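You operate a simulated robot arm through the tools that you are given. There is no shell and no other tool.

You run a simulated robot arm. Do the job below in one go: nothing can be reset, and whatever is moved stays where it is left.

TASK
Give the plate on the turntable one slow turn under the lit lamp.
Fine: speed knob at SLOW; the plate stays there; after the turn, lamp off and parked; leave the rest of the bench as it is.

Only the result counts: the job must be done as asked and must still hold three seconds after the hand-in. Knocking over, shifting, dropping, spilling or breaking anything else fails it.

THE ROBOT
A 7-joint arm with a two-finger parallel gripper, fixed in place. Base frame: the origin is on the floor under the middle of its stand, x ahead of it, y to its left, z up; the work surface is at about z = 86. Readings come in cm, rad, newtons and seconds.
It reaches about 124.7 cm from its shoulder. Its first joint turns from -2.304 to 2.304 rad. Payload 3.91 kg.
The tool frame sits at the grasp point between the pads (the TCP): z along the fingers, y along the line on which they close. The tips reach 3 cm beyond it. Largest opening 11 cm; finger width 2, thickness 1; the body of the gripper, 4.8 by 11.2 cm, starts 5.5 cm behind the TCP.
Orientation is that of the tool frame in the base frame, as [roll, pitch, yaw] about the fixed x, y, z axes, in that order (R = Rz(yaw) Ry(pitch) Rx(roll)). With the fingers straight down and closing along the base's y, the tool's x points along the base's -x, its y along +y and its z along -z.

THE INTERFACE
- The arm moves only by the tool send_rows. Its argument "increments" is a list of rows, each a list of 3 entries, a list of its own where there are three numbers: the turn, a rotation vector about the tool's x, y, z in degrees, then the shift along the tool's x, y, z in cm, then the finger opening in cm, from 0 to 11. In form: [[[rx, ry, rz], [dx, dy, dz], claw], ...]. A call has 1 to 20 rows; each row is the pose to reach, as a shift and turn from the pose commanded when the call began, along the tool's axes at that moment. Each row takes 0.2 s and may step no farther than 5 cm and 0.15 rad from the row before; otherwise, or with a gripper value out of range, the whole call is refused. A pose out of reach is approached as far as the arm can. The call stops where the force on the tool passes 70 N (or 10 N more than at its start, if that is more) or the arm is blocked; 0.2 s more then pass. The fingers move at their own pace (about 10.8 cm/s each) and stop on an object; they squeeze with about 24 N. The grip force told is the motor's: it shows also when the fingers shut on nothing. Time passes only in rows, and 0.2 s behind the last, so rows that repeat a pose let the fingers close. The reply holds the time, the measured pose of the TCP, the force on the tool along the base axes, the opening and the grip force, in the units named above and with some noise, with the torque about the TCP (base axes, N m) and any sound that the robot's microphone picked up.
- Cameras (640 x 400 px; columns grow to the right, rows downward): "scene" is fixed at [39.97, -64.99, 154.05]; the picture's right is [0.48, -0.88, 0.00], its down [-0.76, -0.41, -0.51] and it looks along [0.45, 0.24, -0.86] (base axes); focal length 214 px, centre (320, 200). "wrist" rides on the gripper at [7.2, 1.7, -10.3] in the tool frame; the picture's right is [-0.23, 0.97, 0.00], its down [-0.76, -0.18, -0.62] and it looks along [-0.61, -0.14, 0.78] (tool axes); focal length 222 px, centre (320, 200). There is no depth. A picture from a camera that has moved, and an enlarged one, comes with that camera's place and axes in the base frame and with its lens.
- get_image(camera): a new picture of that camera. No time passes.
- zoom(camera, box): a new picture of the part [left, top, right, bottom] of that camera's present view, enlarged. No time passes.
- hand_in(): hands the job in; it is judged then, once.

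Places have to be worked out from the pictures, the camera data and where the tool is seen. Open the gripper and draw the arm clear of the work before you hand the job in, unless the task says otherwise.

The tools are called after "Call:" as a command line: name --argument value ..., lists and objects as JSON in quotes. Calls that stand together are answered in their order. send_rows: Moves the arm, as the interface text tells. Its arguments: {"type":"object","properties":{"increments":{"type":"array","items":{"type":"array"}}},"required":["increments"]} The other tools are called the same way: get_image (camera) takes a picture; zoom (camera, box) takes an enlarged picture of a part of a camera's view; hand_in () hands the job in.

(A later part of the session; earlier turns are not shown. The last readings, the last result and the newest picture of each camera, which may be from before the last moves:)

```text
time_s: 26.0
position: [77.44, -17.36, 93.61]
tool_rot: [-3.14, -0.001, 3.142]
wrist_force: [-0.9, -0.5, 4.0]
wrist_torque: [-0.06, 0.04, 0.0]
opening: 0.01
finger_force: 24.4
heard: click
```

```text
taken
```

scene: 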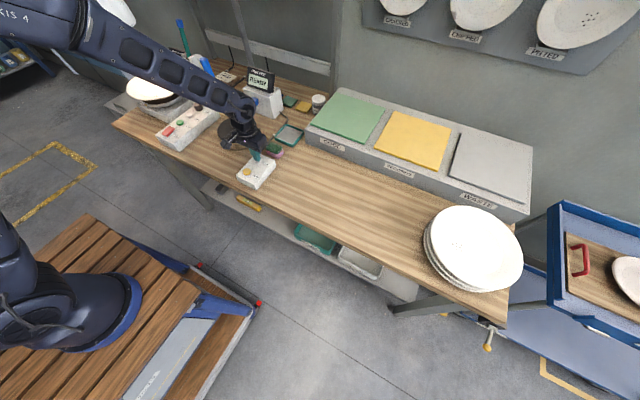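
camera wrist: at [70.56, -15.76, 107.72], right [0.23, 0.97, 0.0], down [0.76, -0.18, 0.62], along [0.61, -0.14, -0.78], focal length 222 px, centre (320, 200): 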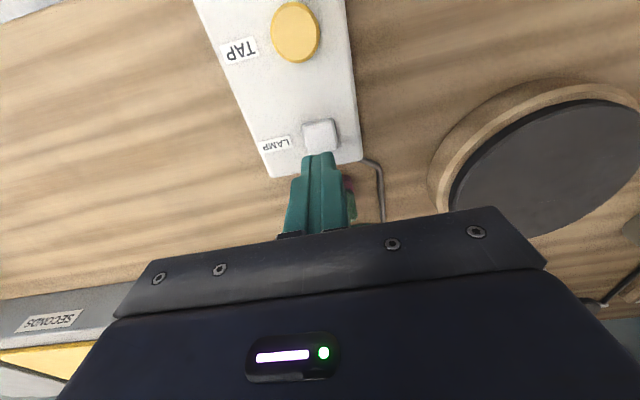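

A click was heard with 4 N on the button. I lift off and look whether the lamp is lit.

Call:
send_rows --increments '[[[0, 0, 0], [0, 0, -1], 0], [[0, 0, 0], [0, 0, -4], 0], [[0, 0, 0], [0, 0, -8], 0], [[0, 0, 0], [0, 0, -12], 0], [[0, 0, 0], [0, 0, -16], 0]]'

Call:
get_image --camera "scene"

Call:
zoom --camera "scene" --box '[60, 0, 240, 160]'

```text
time_s: 27.2
position: [77.66, -17.16, 109.41]
tool_rot: [3.14, -0.001, -3.14]
wrist_force: [0.5, -0.6, -0.1]
wrist_torque: [0.02, 0.02, -0.01]
opening: 0.0
finger_force: 23.5
```

```text
taken
```

scene: 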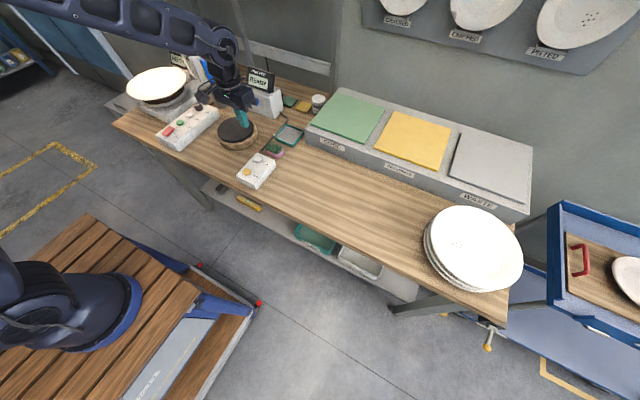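

```text
2.50 times, centred on (150, 80) of scene
camera zoom: at [39.97, -64.99, 154.05], right [0.48, -0.88, 0.0], down [-0.76, -0.41, -0.51], along [0.45, 0.24, -0.86], focal length 536 px, centre (745, 500)
```

zoom: 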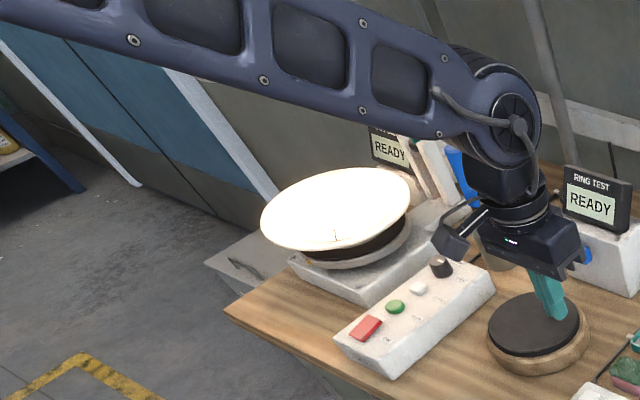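

The plate is brightly lit — the lamp is on and aimed right. Now I move over the long control box to see how the speed knob is set.

Call:
send_rows --increments '[[[0, 0, 0], [-0.26, 4.58, -0.6], 0], [[0, 0, 0], [-0.52, 9.16, -1.2], 0], [[0, 0, 0], [-0.78, 13.74, -1.8], 0], [[0, 0, 0], [-1.04, 18.32, -2.4], 0], [[0, 0, 0], [-1.3, 22.9, -3.0], 0], [[0, 0, 0], [-1.56, 27.48, -3.6], 0], [[0, 0, 0], [-1.82, 32.06, -4.2], 0], [[0, 0, 0], [-2.08, 36.64, -4.8], 0], [[0, 0, 0], [-2.3, 41.2, -5.4], 0]]'

Call:
get_image --camera "wrist"

Call:
zoom --camera "wrist" --box '[230, 0, 410, 160]'

Call:
get_image --camera "scene"

```text
time_s: 29.2
position: [79.89, 23.62, 115.01]
tool_rot: [3.141, 0.0, 3.14]
wrist_force: [-0.3, -0.3, 0.0]
wrist_torque: [0.05, 0.0, 0.0]
opening: 0.03
finger_force: 23.9
```

```text
taken
camera wrist: at [72.74, 25.34, 125.48], right [0.23, 0.97, 0.0], down [0.76, -0.18, 0.62], along [0.61, -0.14, -0.78], focal length 222 px, centre (320, 200)
```

wrist: 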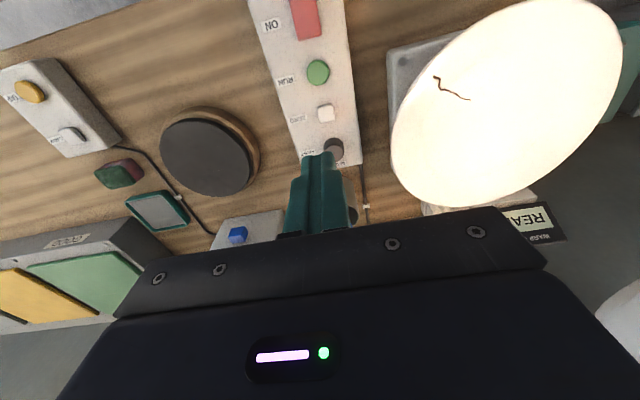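

```text
2.50 times, centred on (320, 80) of wrist
camera zoom: at [72.74, 25.34, 125.48], right [0.23, 0.97, 0.0], down [0.76, -0.18, 0.62], along [0.61, -0.14, -0.78], focal length 555 px, centre (320, 500)
```

zoom: 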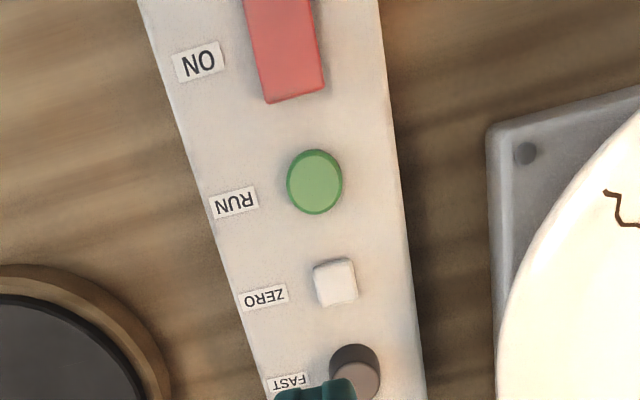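

```text
taken
```

scene: 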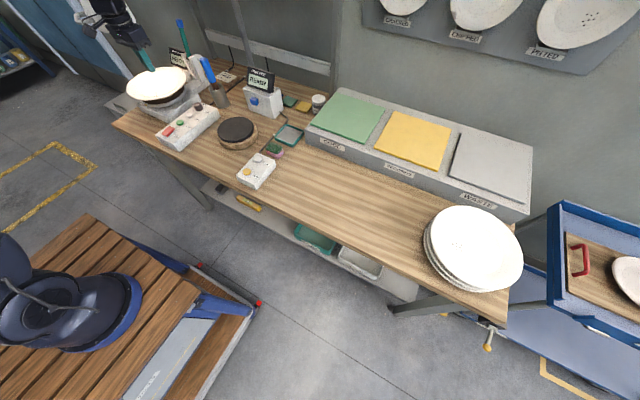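

The fingers hide the knob in the wrist view. I look at it enlarged in the scene view, then back the hand off a little in -x.

Call:
zoom --camera "scene" --box '[180, 90, 228, 120]'

Call:
send_rows --increments '[[[0, 0, 0], [4.5, -2, 0], 0], [[0, 0, 0], [8, -4, 0], 0]]'

Call:
zoom --camera "wrist" --box '[270, 0, 430, 140]'

```text
13.33 times, centred on (204, 105) of scene
camera zoom: at [39.97, -64.99, 154.05], right [0.48, -0.88, 0.0], down [-0.76, -0.41, -0.51], along [0.45, 0.24, -0.86], focal length 2860 px, centre (1867, 1467)
```

zoom: 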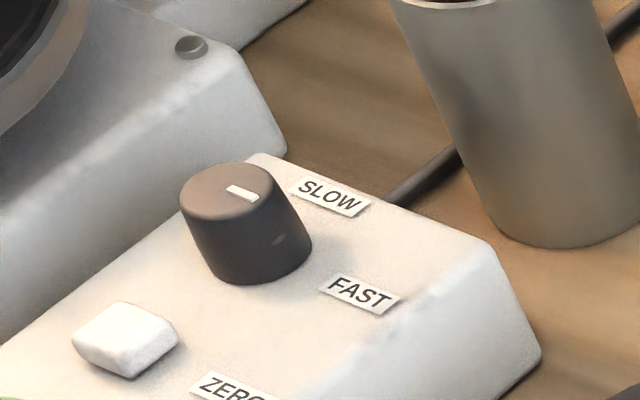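

```text
time_s: 29.8
position: [71.94, 19.79, 114.88]
tool_rot: [-3.141, -0.001, 3.141]
wrist_force: [0.3, 0.3, -1.0]
wrist_torque: [-0.02, 0.03, 0.01]
opening: 0.0
finger_force: 24.0
```

```text
2.86 times, centred on (350, 70) of wrist
camera zoom: at [64.7, 21.44, 125.21], right [0.23, 0.97, 0.0], down [0.76, -0.18, 0.62], along [0.61, -0.14, -0.78], focal length 635 px, centre (234, 571)
```

zoom: 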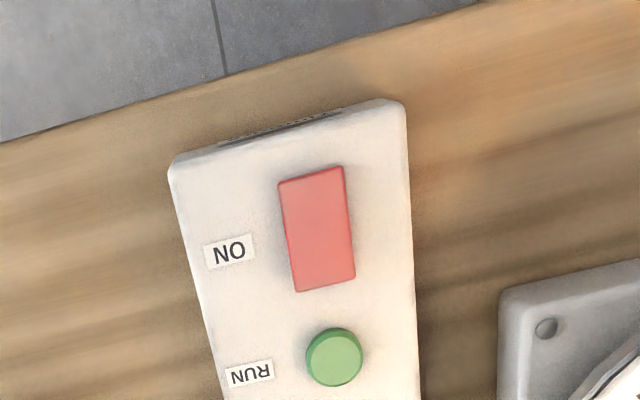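

The mark on the knob points toward FAST (toward -y), while SLOW lies toward +x, so the knob must be turned about a quarter turn counter-clockwise. I move right above the knob for a close look.

Call:
send_rows --increments '[[[0, 0, 0], [-4.2, 1.05, 0.3], 0], [[0, 0, 0], [-8.4, 2.1, 0.6], 0], [[0, 0, 0], [-12.6, 3.2, 0.9], 3], [[0, 0, 0], [-16.9, 4.2, 1.2], 5]]'

Call:
get_image --camera "wrist"

Call:
zoom --camera "wrist" --box '[270, 50, 370, 150]'

Call:
get_image --camera "scene"

```text
time_s: 30.8
position: [88.72, 23.97, 113.98]
tool_rot: [-3.141, 0.002, -3.141]
wrist_force: [-1.0, -0.6, 0.7]
wrist_torque: [0.0, -0.02, -0.01]
opening: 5.01
finger_force: 0.1
```

```text
taken
camera wrist: at [81.43, 25.66, 124.25], right [0.23, 0.97, 0.0], down [0.76, -0.18, 0.62], along [0.61, -0.14, -0.78], focal length 222 px, centre (320, 200)
```

wrist: 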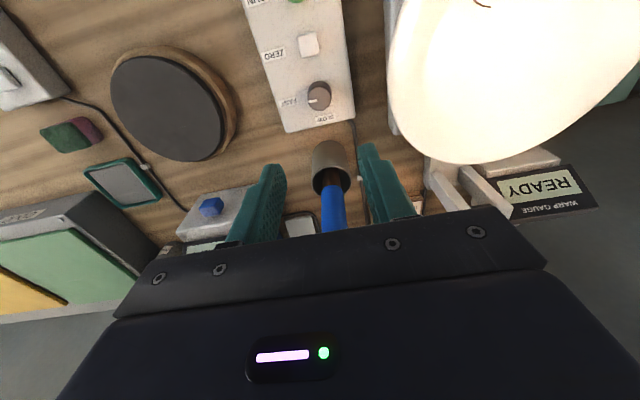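

```text
4.00 times, centred on (320, 100) of wrist
camera zoom: at [81.43, 25.66, 124.25], right [0.23, 0.97, 0.0], down [0.76, -0.18, 0.62], along [0.61, -0.14, -0.78], focal length 888 px, centre (320, 600)
```

zoom: 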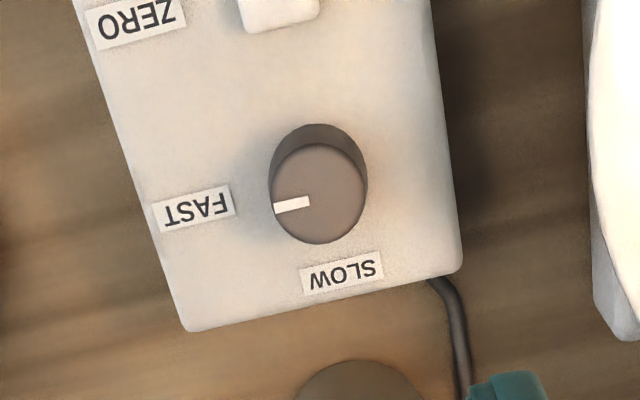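

```text
taken
```

scene: 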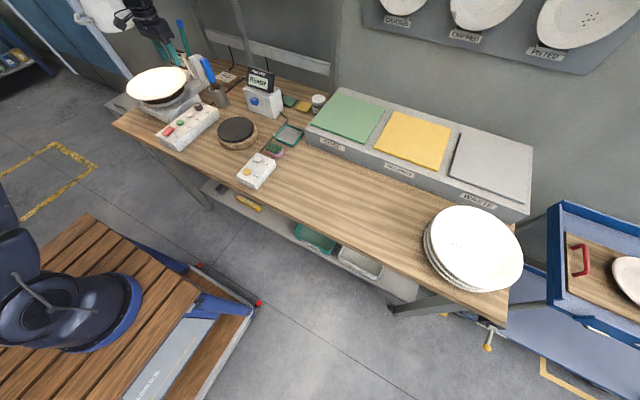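

Now it is plain: the mark points at FAST; SLOW is a quarter turn counter-clockwise (seen from above). The knob is at about (89.15, 24.0) with its top at z≈93.4. I descend with the fingers 5 cm open either side of it.

Call:
send_rows --increments '[[[0, 0, 0], [-0.2, 0, 4], 5], [[0, 0, 0], [-0.4, 0, 8], 5], [[0, 0, 0], [-0.43, 0, 12], 5], [[0, 0, 0], [-0.43, 0, 15], 5], [[0, 0, 0], [-0.43, 0, 16.8], 5]]'

Call:
get_image --camera "wrist"

Call:
zoom --camera "scene" --box '[140, 50, 260, 140]'

```text
time_s: 32.0
position: [89.16, 23.91, 96.99]
tool_rot: [-3.141, -0.002, -3.139]
wrist_force: [0.1, 0.8, 1.1]
wrist_torque: [-0.02, -0.03, 0.0]
opening: 5.01
finger_force: 0.1
```

```text
taken
camera wrist: at [81.89, 25.62, 107.36], right [0.23, 0.97, 0.0], down [0.76, -0.18, 0.62], along [0.61, -0.14, -0.78], focal length 222 px, centre (320, 200)
```

wrist: 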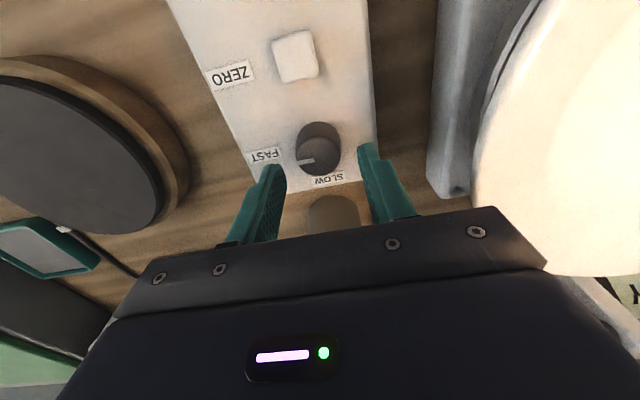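

```text
4.44 times, centred on (200, 95) of scene
camera zoom: at [39.97, -64.99, 154.05], right [0.48, -0.88, 0.0], down [-0.76, -0.41, -0.51], along [0.45, 0.24, -0.86], focal length 953 px, centre (853, 667)
```

zoom: 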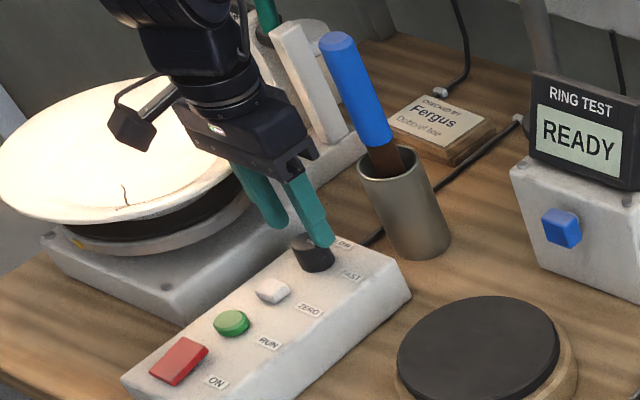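

The knob sits centred between the fingers. I descend 2.4 cm more and then close on it.

Call:
send_rows --increments '[[[0, 0, 0], [0, 0, 1], 5], [[0, 0, 0], [0, 0, 1.9], 5], [[0, 0, 0], [0, 0, 2.4], 5], [[0, 0, 0], [0, 0, 2.4], 4], [[0, 0, 0], [0, 0, 2.4], 2], [[0, 0, 0], [0, 0, 2.4], 2]]'

Call:
zoom --camera "wrist" --box '[240, 80, 400, 240]'

Call:
zoom --camera "scene" --box '[170, 80, 234, 120]'

```text
time_s: 33.4
position: [89.25, 23.89, 94.62]
tool_rot: [-3.141, 0.0, 3.14]
wrist_force: [-1.5, -16.7, 1.8]
wrist_torque: [-0.6, 0.03, -0.01]
opening: 3.28
finger_force: 44.9
```

```text
2.50 times, centred on (320, 160) of wrist
camera zoom: at [81.95, 25.56, 104.91], right [0.23, 0.97, 0.0], down [0.76, -0.18, 0.62], along [0.61, -0.14, -0.78], focal length 555 px, centre (320, 300)
```

zoom: 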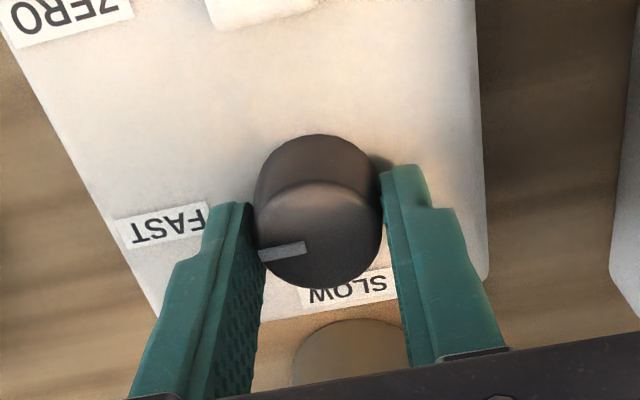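

```text
10.00 times, centred on (202, 100) of scene
camera zoom: at [39.97, -64.99, 154.05], right [0.48, -0.88, 0.0], down [-0.76, -0.41, -0.51], along [0.45, 0.24, -0.86], focal length 2145 px, centre (1500, 1200)
```

zoom: 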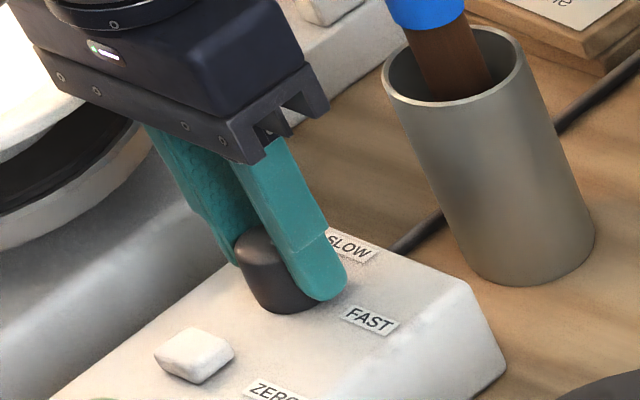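

Grip at 3.28 cm, but a 17 N side force shows the knob is slightly to -y of my axis. I relieve that with small shifts before turning.

Call:
send_rows --increments '[[[0, 0, 0], [0, -0.1, 0], 2], [[0, 0, 0], [0, -0.1, 0], 2]]'

```text
time_s: 34.0
position: [89.29, 23.89, 94.64]
tool_rot: [3.141, -0.001, 3.141]
wrist_force: [2.0, -15.3, -6.5]
wrist_torque: [-0.48, -0.37, 0.01]
opening: 3.25
finger_force: 45.5
```

Call:
send_rows --increments '[[[0, 0, 0], [0, -0.15, 0], 2], [[0, 0, 0], [0, -0.15, 0], 2]]'

```text
time_s: 34.6
position: [89.21, 23.84, 94.58]
tool_rot: [3.141, 0.0, 3.141]
wrist_force: [10.7, -0.5, -8.6]
wrist_torque: [0.03, -0.52, -0.03]
opening: 3.28
finger_force: 44.7
```

Side force is gone in y; I reopen briefly and re-grip to clear the leftover x/z strain.

Call:
send_rows --increments '[[[0, 0, 0], [0, 0, 0], 4.5], [[0, 0, 0], [0, 0, 0], 4.5], [[0, 0, 0], [0, 0, 0], 2], [[0, 0, 0], [0, 0, 0], 2], [[0, 0, 0], [0, 0, 0], 2]]'

```text
time_s: 35.8
position: [89.22, 23.89, 94.6]
tool_rot: [-3.141, -0.002, 3.141]
wrist_force: [0.1, 9.3, 2.3]
wrist_torque: [0.28, 0.09, 0.02]
opening: 3.27
finger_force: 45.2
```

Centred to within a millimetre. Now I turn the tool counter-clockwise (seen from above), 42° first, watching the torque.

Call:
send_rows --increments '[[[0, 0, -6], [0, 0.09, 0], 2], [[0, 0, -12], [0, 0.09, 0], 2], [[0, 0, -18], [0, 0.09, 0], 2], [[0, 0, -24], [0, 0.09, 0], 2], [[0, 0, -30], [0, 0.09, 0], 2], [[0, 0, -36], [0, 0.09, 0], 2], [[0, 0, -42], [0, 0.09, 0], 2]]'

Call:
zoom --camera "wrist" --box '[240, 80, 400, 240]'

Call:
zoom --camera "scene" --box '[140, 50, 260, 140]'

```text
time_s: 37.4
position: [89.08, 23.94, 94.68]
tool_rot: [3.141, 0.0, -2.409]
wrist_force: [-4.6, 22.0, 10.4]
wrist_torque: [0.5, 0.59, -0.01]
opening: 3.27
finger_force: 45.3
```

```text
2.50 times, centred on (320, 160) of wrist
camera zoom: at [82.57, 20.31, 104.96], right [-0.48, 0.88, 0.0], down [0.68, 0.38, 0.62], along [0.55, 0.3, -0.78], focal length 555 px, centre (320, 300)
```

zoom: 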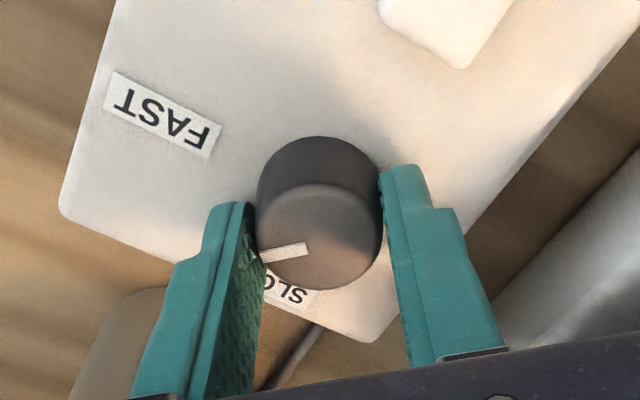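

```text
4.44 times, centred on (200, 95) of scene
camera zoom: at [39.97, -64.99, 154.05], right [0.48, -0.88, 0.0], down [-0.76, -0.41, -0.51], along [0.45, 0.24, -0.86], focal length 953 px, centre (853, 667)
```

zoom: 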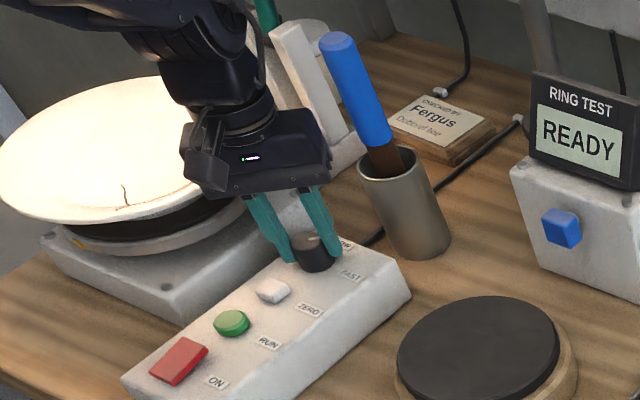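

The knob turns with the fingers. I continue 36° with a small +y correction for the side load.

Call:
send_rows --increments '[[[0, 0, -6], [-0.1, 0.11, 0], 2], [[0, 0, -12], [-0.12, 0.13, 0], 2], [[0, 0, -18], [-0.12, 0.13, 0], 2], [[0, 0, -24], [-0.12, 0.13, 0], 2], [[0, 0, -30], [-0.12, 0.13, 0], 2], [[0, 0, -36], [-0.12, 0.13, 0], 2]]'

Call:
zoom --camera "wrist" --box '[240, 80, 400, 240]'

```text
time_s: 38.8
position: [88.96, 24.05, 94.51]
tool_rot: [3.141, 0.0, -1.777]
wrist_force: [-20.3, 3.8, 19.9]
wrist_torque: [0.25, 0.64, -0.03]
opening: 3.28
finger_force: 45.3
```

```text
2.50 times, centred on (320, 160) of wrist
camera zoom: at [85.86, 17.23, 104.97], right [-0.91, 0.42, 0.0], down [0.33, 0.71, 0.62], along [0.26, 0.56, -0.78], focal length 555 px, centre (320, 300)
```

zoom: 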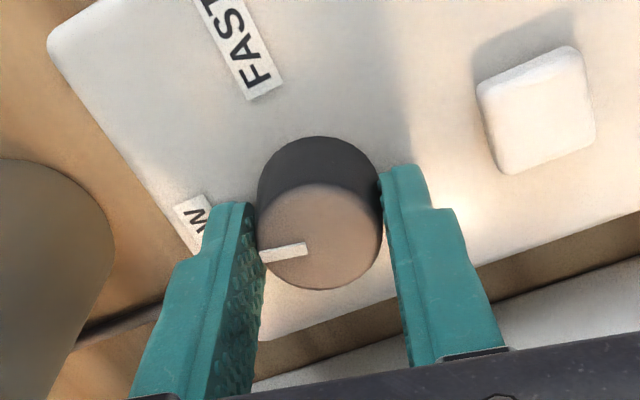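

78° turned so far with no stop met. I go the last 12°, easing the side load (−x) a little.

Call:
send_rows --increments '[[[0, 0, -4], [0.03, 0.15, 0], 2], [[0, 0, -8], [0.03, 0.15, 0], 2], [[0, 0, -12], [0.03, 0.15, 0], 2], [[0, 0, -12], [0.03, 0.15, 0], 2]]'

Call:
zoom --camera "wrist" --box '[240, 80, 400, 240]'

Call:
zoom --camera "scene" --box '[180, 90, 228, 120]'

```text
time_s: 39.8
position: [88.85, 24.08, 94.56]
tool_rot: [-3.14, -0.001, -1.571]
wrist_force: [-0.6, 3.6, 15.0]
wrist_torque: [0.29, -0.02, -0.52]
opening: 3.27
finger_force: 44.4
```

```text
2.50 times, centred on (320, 160) of wrist
camera zoom: at [87.27, 16.72, 104.96], right [-0.97, 0.23, 0.0], down [0.18, 0.76, 0.62], along [0.14, 0.61, -0.78], focal length 555 px, centre (320, 300)
```

zoom: 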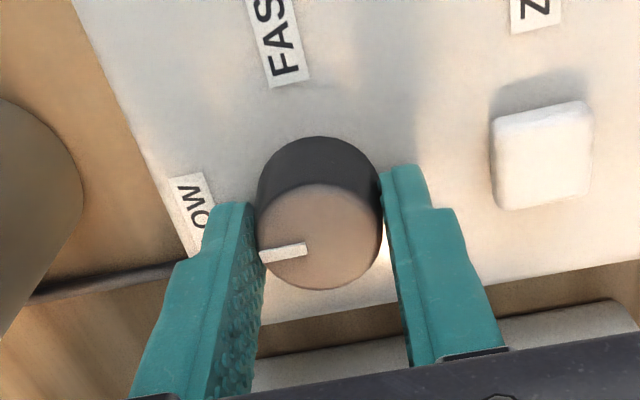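

```text
13.33 times, centred on (204, 105) of scene
camera zoom: at [39.97, -64.99, 154.05], right [0.48, -0.88, 0.0], down [-0.76, -0.41, -0.51], along [0.45, 0.24, -0.86], focal length 2860 px, centre (1867, 1467)
```

zoom: 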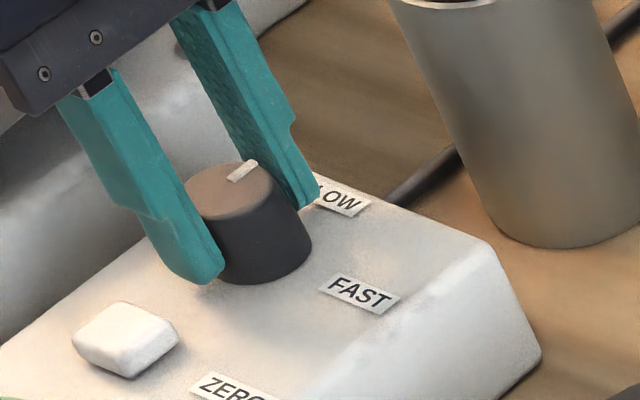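

The torque rose to -0.5 N m only at the end, so the knob has reached its stop, with the mark pointing at SLOW (+x). I release and rise to check.

Call:
send_rows --increments '[[[0, 0, 0], [0, 0, 0], 4], [[0, 0, 0], [0, 0, 0], 5], [[0, 0, 0], [0, 0, -2], 5], [[0, 0, 0], [0, 0, -6], 5], [[0, 0, 0], [0, 0, -10.5], 5], [[0, 0, 0], [0, 0, -15], 5], [[0, 0, 0], [0, 0, -18], 5]]'

Call:
get_image --camera "wrist"

Call:
zoom --camera "wrist" --box '[240, 30, 400, 150]'

Call:
zoom --camera "scene" --box '[140, 80, 236, 140]'

```text
time_s: 41.4
position: [88.99, 24.15, 112.45]
tool_rot: [3.141, 0.0, -1.569]
wrist_force: [0.2, -0.8, -0.1]
wrist_torque: [0.03, 0.0, -0.01]
opening: 5.0
finger_force: 0.1
```

```text
taken
camera wrist: at [87.28, 16.8, 122.76], right [-0.97, 0.23, 0.0], down [0.18, 0.76, 0.62], along [0.14, 0.61, -0.78], focal length 222 px, centre (320, 200)
```

wrist: 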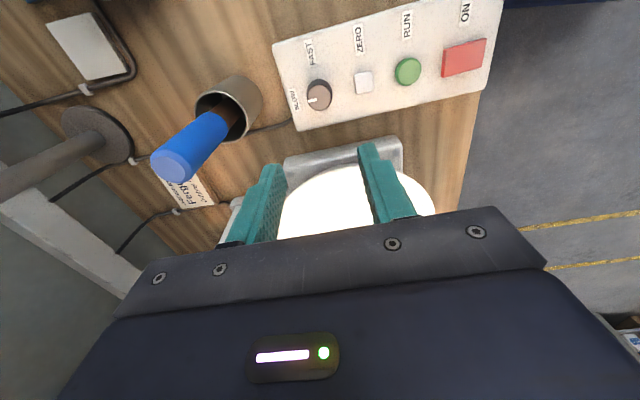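

```text
3.33 times, centred on (320, 90) of wrist
camera zoom: at [87.28, 16.8, 122.76], right [-0.97, 0.23, 0.0], down [0.18, 0.76, 0.62], along [0.14, 0.61, -0.78], focal length 740 px, centre (320, 567)
```

zoom: 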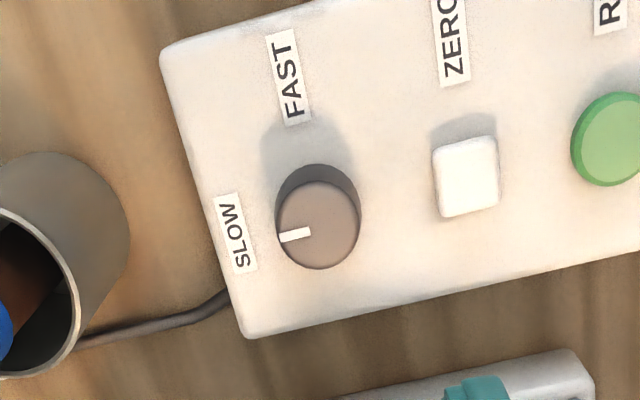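

```text
6.67 times, centred on (188, 110) of scene
camera zoom: at [39.97, -64.99, 154.05], right [0.48, -0.88, 0.0], down [-0.76, -0.41, -0.51], along [0.45, 0.24, -0.86], focal length 1430 px, centre (1200, 800)
```

zoom: 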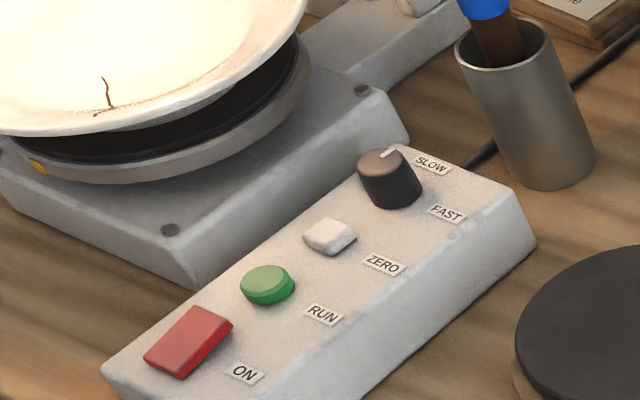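

The knob's mark now points at SLOW. Next I look closely at the red ON rocker and at the turntable's orange mark as the reference for one turn.

Call:
zoom --camera "scene" --box '[152, 110, 200, 140]'

Call:
zoom --camera "wrist" --box '[390, 20, 510, 100]'

Call:
zoom --camera "scene" --box '[120, 60, 200, 120]'

```text
13.33 times, centred on (176, 125) of scene
camera zoom: at [39.97, -64.99, 154.05], right [0.48, -0.88, 0.0], down [-0.76, -0.41, -0.51], along [0.45, 0.24, -0.86], focal length 2860 px, centre (2240, 1200)
```

zoom: 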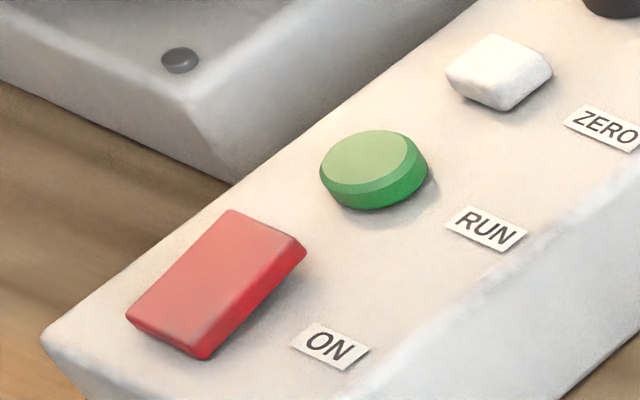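

```text
5.00 times, centred on (450, 60) of wrist
camera zoom: at [87.28, 16.8, 122.76], right [-0.97, 0.23, 0.0], down [0.18, 0.76, 0.62], along [0.14, 0.61, -0.78], focal length 1111 px, centre (-330, 900)
```

zoom: 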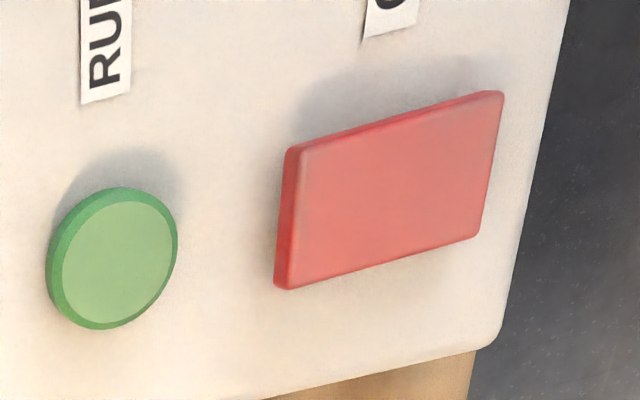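

```text
6.67 times, centred on (160, 90) of scene
camera zoom: at [39.97, -64.99, 154.05], right [0.48, -0.88, 0.0], down [-0.76, -0.41, -0.51], along [0.45, 0.24, -0.86], focal length 1430 px, centre (1387, 933)
```

zoom: 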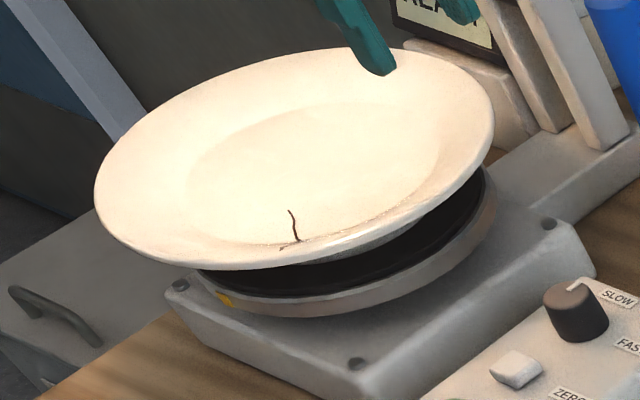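

The rocker looks tilted (its +x end raised), so its state is unclear; pressing RUN will tell. RUN is at about (77.85, 23.9, 91.8). I move over it with closed fingers.

Call:
send_rows --increments '[[[0, 0, 0], [0.1, 4, 0], 2], [[0, 0, 0], [0.2, 8, 0], 0], [[0, 0, 0], [0.25, 11.14, 2], 0], [[0, 0, 0], [0.25, 11.14, 6.5], 0], [[0, 0, 0], [0.25, 11.14, 10.5], 0], [[0, 0, 0], [0.25, 11.14, 14], 0]]'

Call:
zoom --camera "wrist" --box '[230, 60, 410, 200]'

Call:
zoom --camera "scene" --box '[110, 50, 238, 140]'

```text
time_s: 42.8
position: [77.89, 23.86, 98.48]
tool_rot: [3.14, 0.001, -1.571]
wrist_force: [0.1, -0.1, 0.4]
wrist_torque: [-0.02, -0.06, -0.01]
opening: 0.0
finger_force: 23.4
```

```text
2.86 times, centred on (320, 130) of wrist
camera zoom: at [76.15, 16.6, 108.84], right [-0.97, 0.23, 0.0], down [0.18, 0.76, 0.62], along [0.14, 0.61, -0.78], focal length 635 px, centre (320, 400)
```

zoom: 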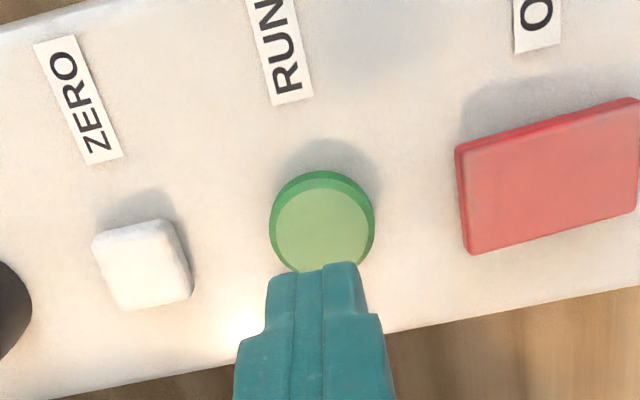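

```text
4.44 times, centred on (174, 95) of scene
camera zoom: at [39.97, -64.99, 154.05], right [0.48, -0.88, 0.0], down [-0.76, -0.41, -0.51], along [0.45, 0.24, -0.86], focal length 953 px, centre (969, 667)
```

zoom: 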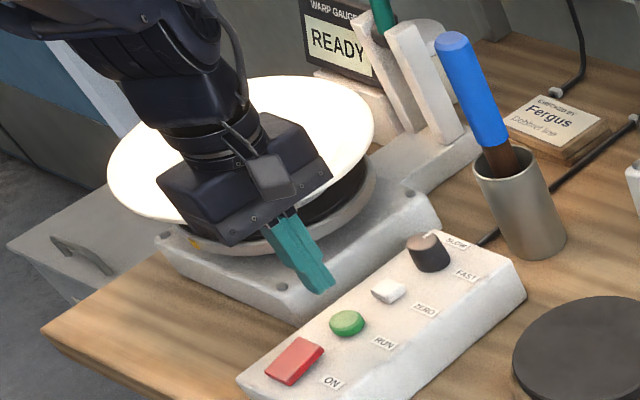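

Aligned over RUN (predicted row matches). I press it slowly.

Call:
send_rows --increments '[[[0, 0, 0], [0, 0, 1.5], 0], [[0, 0, 0], [0, 0, 2.8], 0], [[0, 0, 0], [0, 0, 3.4], 0], [[0, 0, 0], [0, 0, 3.7], 0], [[0, 0, 0], [0, 0, 3.9], 0]]'

Call:
zoom --camera "scene" --box '[110, 50, 238, 140]'

```text
time_s: 44.0
position: [77.98, 23.68, 94.66]
tool_rot: [-3.142, -0.001, -1.572]
wrist_force: [0.7, -0.3, 2.9]
wrist_torque: [0.05, -0.06, -0.01]
opening: 0.01
finger_force: 24.4
heard: click
```

```text
4.44 times, centred on (174, 95) of scene
camera zoom: at [39.97, -64.99, 154.05], right [0.48, -0.88, 0.0], down [-0.76, -0.41, -0.51], along [0.45, 0.24, -0.86], focal length 953 px, centre (969, 667)
```

zoom: 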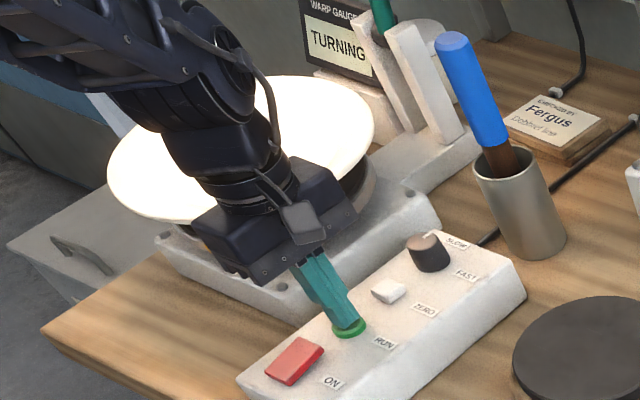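

The WARP GAUGE display now says TURNING, so the power is on and the turn has begun. I keep holding and watch the motion.

Call:
send_rows --increments '[[[0, 0, 0], [0, 0, 0], 0]]'

Call:
zoom --camera "scene" --box '[110, 50, 206, 110]'

Call:
get_image --camera "wrist"

```text
time_s: 44.4
position: [77.95, 23.67, 94.77]
tool_rot: [3.141, 0.001, -1.57]
wrist_force: [1.1, 0.7, 2.3]
wrist_torque: [0.01, -0.03, 0.01]
opening: 0.01
finger_force: 24.4
```

```text
6.67 times, centred on (158, 80) of scene
camera zoom: at [39.97, -64.99, 154.05], right [0.48, -0.88, 0.0], down [-0.76, -0.41, -0.51], along [0.45, 0.24, -0.86], focal length 1430 px, centre (1400, 1000)
```

zoom: 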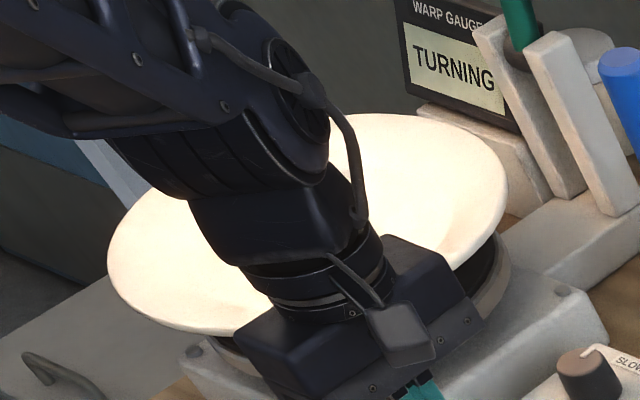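

```text
taken
camera wrist: at [76.18, 16.45, 105.02], right [-0.97, 0.23, 0.0], down [0.18, 0.76, 0.62], along [0.14, 0.61, -0.78], focal length 222 px, centre (320, 200)
```

wrist: 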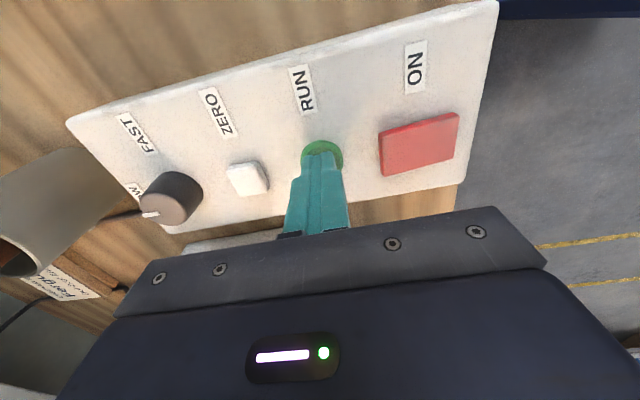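

The arm hides the rim mark here. I release the button now, early in the turn, to learn whether it keeps turning by itself, and lift to clear the view.

Call:
send_rows --increments '[[[0, 0, 0], [0, 0, -1], 0]]'

Call:
zoom --camera "scene" --box '[110, 50, 206, 110]'

```text
time_s: 44.8
position: [78.01, 23.77, 95.56]
tool_rot: [3.141, 0.0, -1.571]
wrist_force: [-1.4, -0.4, -0.1]
wrist_torque: [-0.03, 0.02, 0.02]
opening: 0.0
finger_force: 23.8
```

```text
6.67 times, centred on (158, 80) of scene
camera zoom: at [39.97, -64.99, 154.05], right [0.48, -0.88, 0.0], down [-0.76, -0.41, -0.51], along [0.45, 0.24, -0.86], focal length 1430 px, centre (1400, 1000)
```

zoom: 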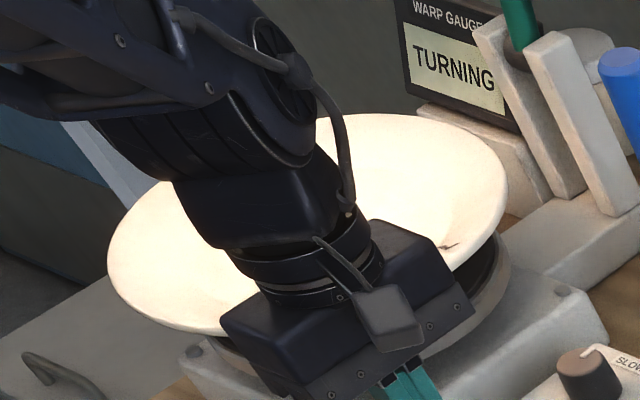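

It keeps turning on its own; the crack has moved from azimuth ≈232° to ≈289° counter-clockwise. I stay put near the button and track its speed.

Call:
send_rows --increments '[[[0, 0, 0], [0, 0, 0], 0], [[0, 0, 0], [0, 0, 0], 0]]'

Call:
zoom --camera "scene" --box '[110, 50, 206, 110]'

```text
time_s: 45.4
position: [77.88, 23.69, 95.68]
tool_rot: [3.141, 0.0, -1.573]
wrist_force: [0.4, -0.4, 0.4]
wrist_torque: [0.0, -0.03, 0.01]
opening: 0.0
finger_force: 24.2
```

```text
6.67 times, centred on (158, 80) of scene
camera zoom: at [39.97, -64.99, 154.05], right [0.48, -0.88, 0.0], down [-0.76, -0.41, -0.51], along [0.45, 0.24, -0.86], focal length 1430 px, centre (1400, 1000)
```

zoom: 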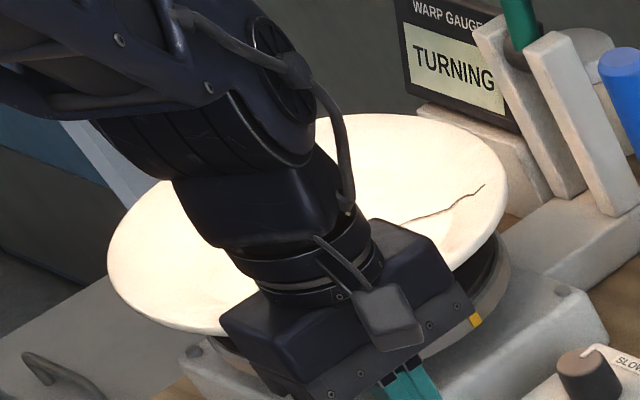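

The turn runs at about 52°/s (period ≈6.9 s, began ≈43.7 s), so one turn ends near 50.6 s. I wait in place and keep tracking.

Call:
send_rows --increments '[[[0, 0, 0], [0, 0, 0], 0], [[0, 0, 0], [0, 0, 0], 0], [[0, 0, 0], [0, 0, 0], 0], [[0, 0, 0], [0, 0, 0], 0], [[0, 0, 0], [0, 0, 0], 0], [[0, 0, 0], [0, 0, 0], 0], [[0, 0, 0], [0, 0, 0], 0]]'

Call:
zoom --camera "scene" --box '[110, 50, 206, 110]'

```text
time_s: 47.0
position: [77.94, 23.68, 95.66]
tool_rot: [-3.141, -0.001, -1.571]
wrist_force: [0.4, 0.4, 0.2]
wrist_torque: [0.0, 0.0, -0.01]
opening: 0.0
finger_force: 23.9
```

```text
6.67 times, centred on (158, 80) of scene
camera zoom: at [39.97, -64.99, 154.05], right [0.48, -0.88, 0.0], down [-0.76, -0.41, -0.51], along [0.45, 0.24, -0.86], focal length 1430 px, centre (1400, 1000)
```

zoom: 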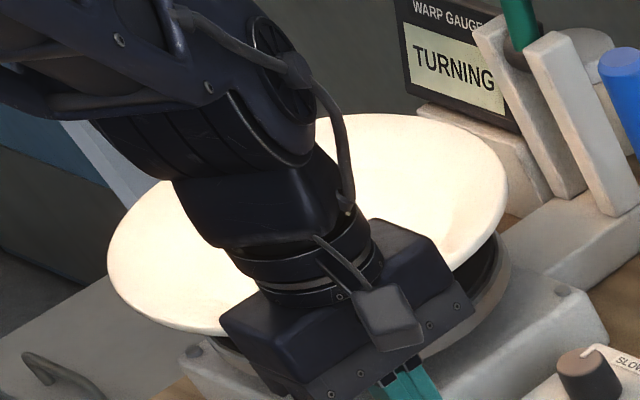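

Call:
send_rows --increments '[[[0, 0, 0], [0, 0, 0], 0], [[0, 0, 0], [0, 0, 0], 0], [[0, 0, 0], [0, 0, 0], 0], [[0, 0, 0], [0, 0, 0], 0], [[0, 0, 0], [0, 0, 0], 0], [[0, 0, 0], [0, 0, 0], 0], [[0, 0, 0], [0, 0, 0], 0], [[0, 0, 0], [0, 0, 0], 0], [[0, 0, 0], [0, 0, 0], 0]]'

Call:
zoom --camera "scene" --box '[110, 50, 206, 110]'

```text
time_s: 49.0
position: [77.81, 23.69, 95.68]
tool_rot: [3.14, -0.003, -1.57]
wrist_force: [0.1, -0.6, -0.2]
wrist_torque: [-0.02, -0.02, 0.04]
opening: 0.01
finger_force: 24.3
```

```text
6.67 times, centred on (158, 80) of scene
camera zoom: at [39.97, -64.99, 154.05], right [0.48, -0.88, 0.0], down [-0.76, -0.41, -0.51], along [0.45, 0.24, -0.86], focal length 1430 px, centre (1400, 1000)
```

zoom: 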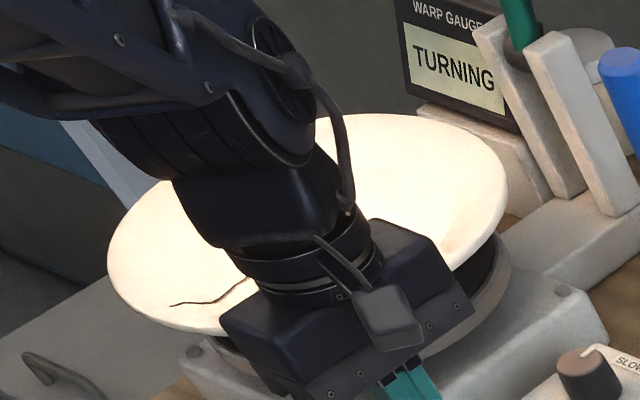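

At 49.0 s the crack is at azimuth ≈181°, i.e. about 308° turned; the turn should be complete at about 49.9 s. I step on to see if it stops by itself.

Call:
send_rows --increments '[[[0, 0, 0], [0, 0, 0], 0], [[0, 0, 0], [0, 0, 0], 0], [[0, 0, 0], [0, 0, 0], 0]]'

Call:
zoom --camera "scene" --box '[110, 50, 206, 110]'

```text
time_s: 49.8
position: [77.83, 23.69, 95.69]
tool_rot: [-3.141, 0.001, -1.571]
wrist_force: [0.3, -0.6, 0.3]
wrist_torque: [0.04, 0.03, 0.02]
opening: 0.0
finger_force: 23.1
```

```text
6.67 times, centred on (158, 80) of scene
camera zoom: at [39.97, -64.99, 154.05], right [0.48, -0.88, 0.0], down [-0.76, -0.41, -0.51], along [0.45, 0.24, -0.86], focal length 1430 px, centre (1400, 1000)
```

zoom: 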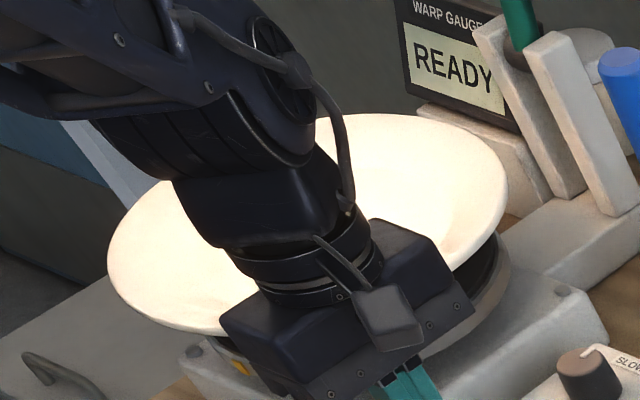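

The display is back at READY and the orange rim mark is at its starting place: the turntable stopped by itself after exactly one turn. I rise and go back over the LAMP button.

Call:
send_rows --increments '[[[0, 0, 0], [0, 0, -4], 0], [[0, 0, 0], [0, 0, -8], 0], [[0, 0, 0], [0, 0, -12], 0], [[0, 0, 0], [0, 0, -16], 0], [[0, 0, 7.5], [3.43, 0.03, -16], 0], [[0, 0, 15], [6.85, 0.07, -16], 0], [[0, 0, 22.5], [10.28, 0.1, -16], 0], [[0, 0, 30], [13.7, 0.13, -16], 0], [[0, 0, 37.5], [17.13, 0.17, -16], 0], [[0, 0, 45], [20.55, 0.2, -16], 0], [[0, 0, 52.5], [23.98, 0.23, -16], 0], [[0, 0, 60], [27.4, 0.27, -16], 0], [[0, 0, 67.5], [30.83, 0.3, -16], 0], [[0, 0, 75], [34.25, 0.33, -16], 0], [[0, 0, 82.5], [37.68, 0.37, -16], 0], [[0, 0, 90], [41.1, 0.4, -16], 0]]'

Call:
get_image --camera "wrist"

Call:
zoom --camera "scene" --box '[60, 0, 240, 160]'

```text
time_s: 53.2
position: [77.51, -17.43, 111.55]
tool_rot: [3.141, 0.0, 3.14]
wrist_force: [-0.7, 0.0, 0.2]
wrist_torque: [-0.07, 0.02, 0.0]
opening: 0.0
finger_force: 24.2
```

```text
taken
camera wrist: at [70.28, -15.62, 121.98], right [0.23, 0.97, 0.0], down [0.76, -0.18, 0.62], along [0.61, -0.14, -0.78], focal length 222 px, centre (320, 200)
```

wrist: 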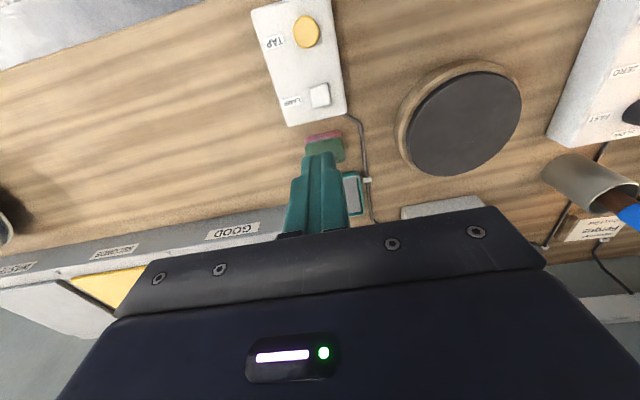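

```text
2.50 times, centred on (150, 80) of scene
camera zoom: at [39.97, -64.99, 154.05], right [0.48, -0.88, 0.0], down [-0.76, -0.41, -0.51], along [0.45, 0.24, -0.86], focal length 536 px, centre (745, 500)
```

zoom: 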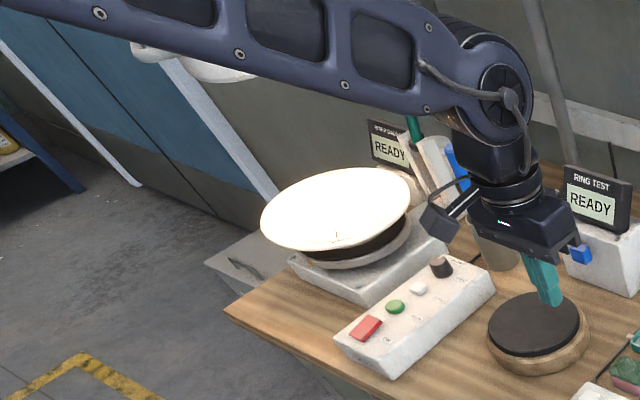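

The plate stands where it stood, still lit. I press LAMP again at the same spot as before (click came at TCP z≈93.6).

Call:
send_rows --increments '[[[0, 0, 0], [0, 0, 4.5], 0], [[0, 0, 0], [0, 0, 9], 0], [[0, 0, 0], [0, 0, 13], 0], [[0, 0, 0], [0, 0, 16], 0], [[0, 0, 0], [0, 0, 17.2], 0], [[0, 0, 0], [0, 0, 17.6], 0], [[0, 0, 0], [0, 0, 17.8], 0], [[0, 0, 0], [0, 0, 18.0], 0]]'

Call:
get_image --camera "scene"

```text
time_s: 55.0
position: [77.35, -17.25, 93.79]
tool_rot: [3.141, 0.001, 3.141]
wrist_force: [0.9, 0.3, 2.2]
wrist_torque: [-0.02, -0.07, 0.0]
opening: 0.0
finger_force: 24.2
heard: click
```

```text
taken
```

scene: 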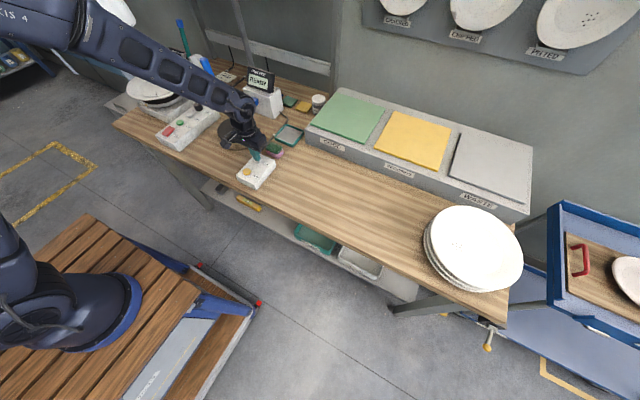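

Click, and the plate is no longer glowing. I rise and check that the lamp is off.

Call:
send_rows --increments '[[[0, 0, 0], [0, 0, -2], 0], [[0, 0, 0], [0, 0, -6.5], 0], [[0, 0, 0], [0, 0, -11], 0], [[0, 0, 0], [0, 0, -15.5], 0], [[0, 0, 0], [0, 0, -20], 0], [[0, 0, 0], [0, 0, -24], 0], [[0, 0, 0], [0, 0, -26], 0]]'

Call:
zoom --camera "scene" --box '[60, 0, 240, 160]'

```text
time_s: 56.6
position: [77.32, -17.37, 119.54]
tool_rot: [3.14, -0.001, -3.141]
wrist_force: [0.7, 0.5, -1.0]
wrist_torque: [0.0, -0.03, 0.01]
opening: 0.0
finger_force: 23.9
```

```text
2.50 times, centred on (150, 80) of scene
camera zoom: at [39.97, -64.99, 154.05], right [0.48, -0.88, 0.0], down [-0.76, -0.41, -0.51], along [0.45, 0.24, -0.86], focal length 536 px, centre (745, 500)
```

zoom: 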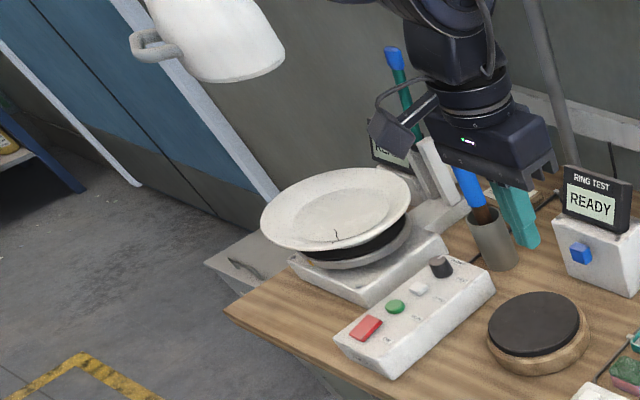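

The lamp is off and the plate's crack is back where it began. I return to the place beside the lamp, with the fingers opening.

Call:
send_rows --increments '[[[0, 0, 1.66], [0.625, 4.463, -1.25], 2], [[0, 0, 3.32], [1.25, 8.925, -2.5], 5], [[0, 0, 4.99], [1.875, 13.388, -3.75], 8], [[0, 0, 6.65], [2.5, 17.85, -5.0], 11], [[0, 0, 8.31], [3.125, 22.313, -6.25], 11], [[0, 0, 9.97], [3.75, 26.775, -7.5], 11], [[0, 0, 11.64], [4.375, 31.238, -8.75], 11], [[0, 0, 13.3], [5.0, 35.7, -10.0], 11], [[0, 0, 14.96], [5.625, 40.163, -11.25], 11], [[0, 0, 16.62], [6.25, 44.625, -12.5], 11], [[0, 0, 18.29], [6.875, 49.088, -13.75], 11], [[0, 0, 19.95], [7.5, 53.55, -15.0], 11], [[0, 0, 21.61], [8.125, 58.013, -16.25], 11], [[0, 0, 23.27], [8.75, 62.475, -17.5], 11], [[0, 0, 24.94], [9.375, 66.938, -18.75], 11], [[0, 0, 26.6], [10.0, 71.4, -20.0], 11]]'

Call:
get_image --camera "wrist"

```text
time_s: 60.0
position: [67.21, 54.04, 139.61]
tool_rot: [3.139, 0.0, 2.676]
wrist_force: [-0.2, -1.2, 1.2]
wrist_torque: [0.11, 0.03, -0.01]
opening: 11.02
finger_force: 0.0
```

```text
taken
camera wrist: at [61.42, 58.82, 149.96], right [0.64, 0.77, 0.0], down [0.6, -0.5, 0.62], along [0.48, -0.4, -0.78], focal length 222 px, centre (320, 200)
```

wrist: 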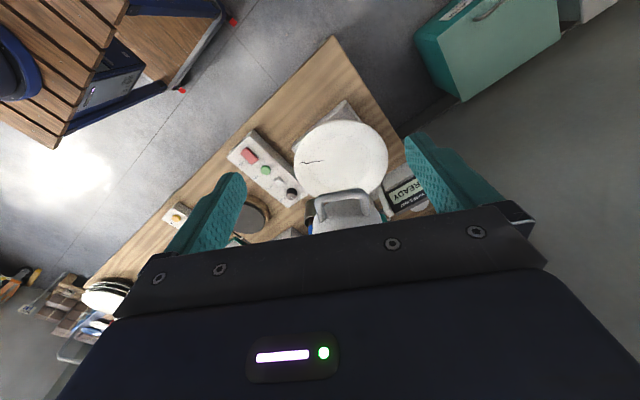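

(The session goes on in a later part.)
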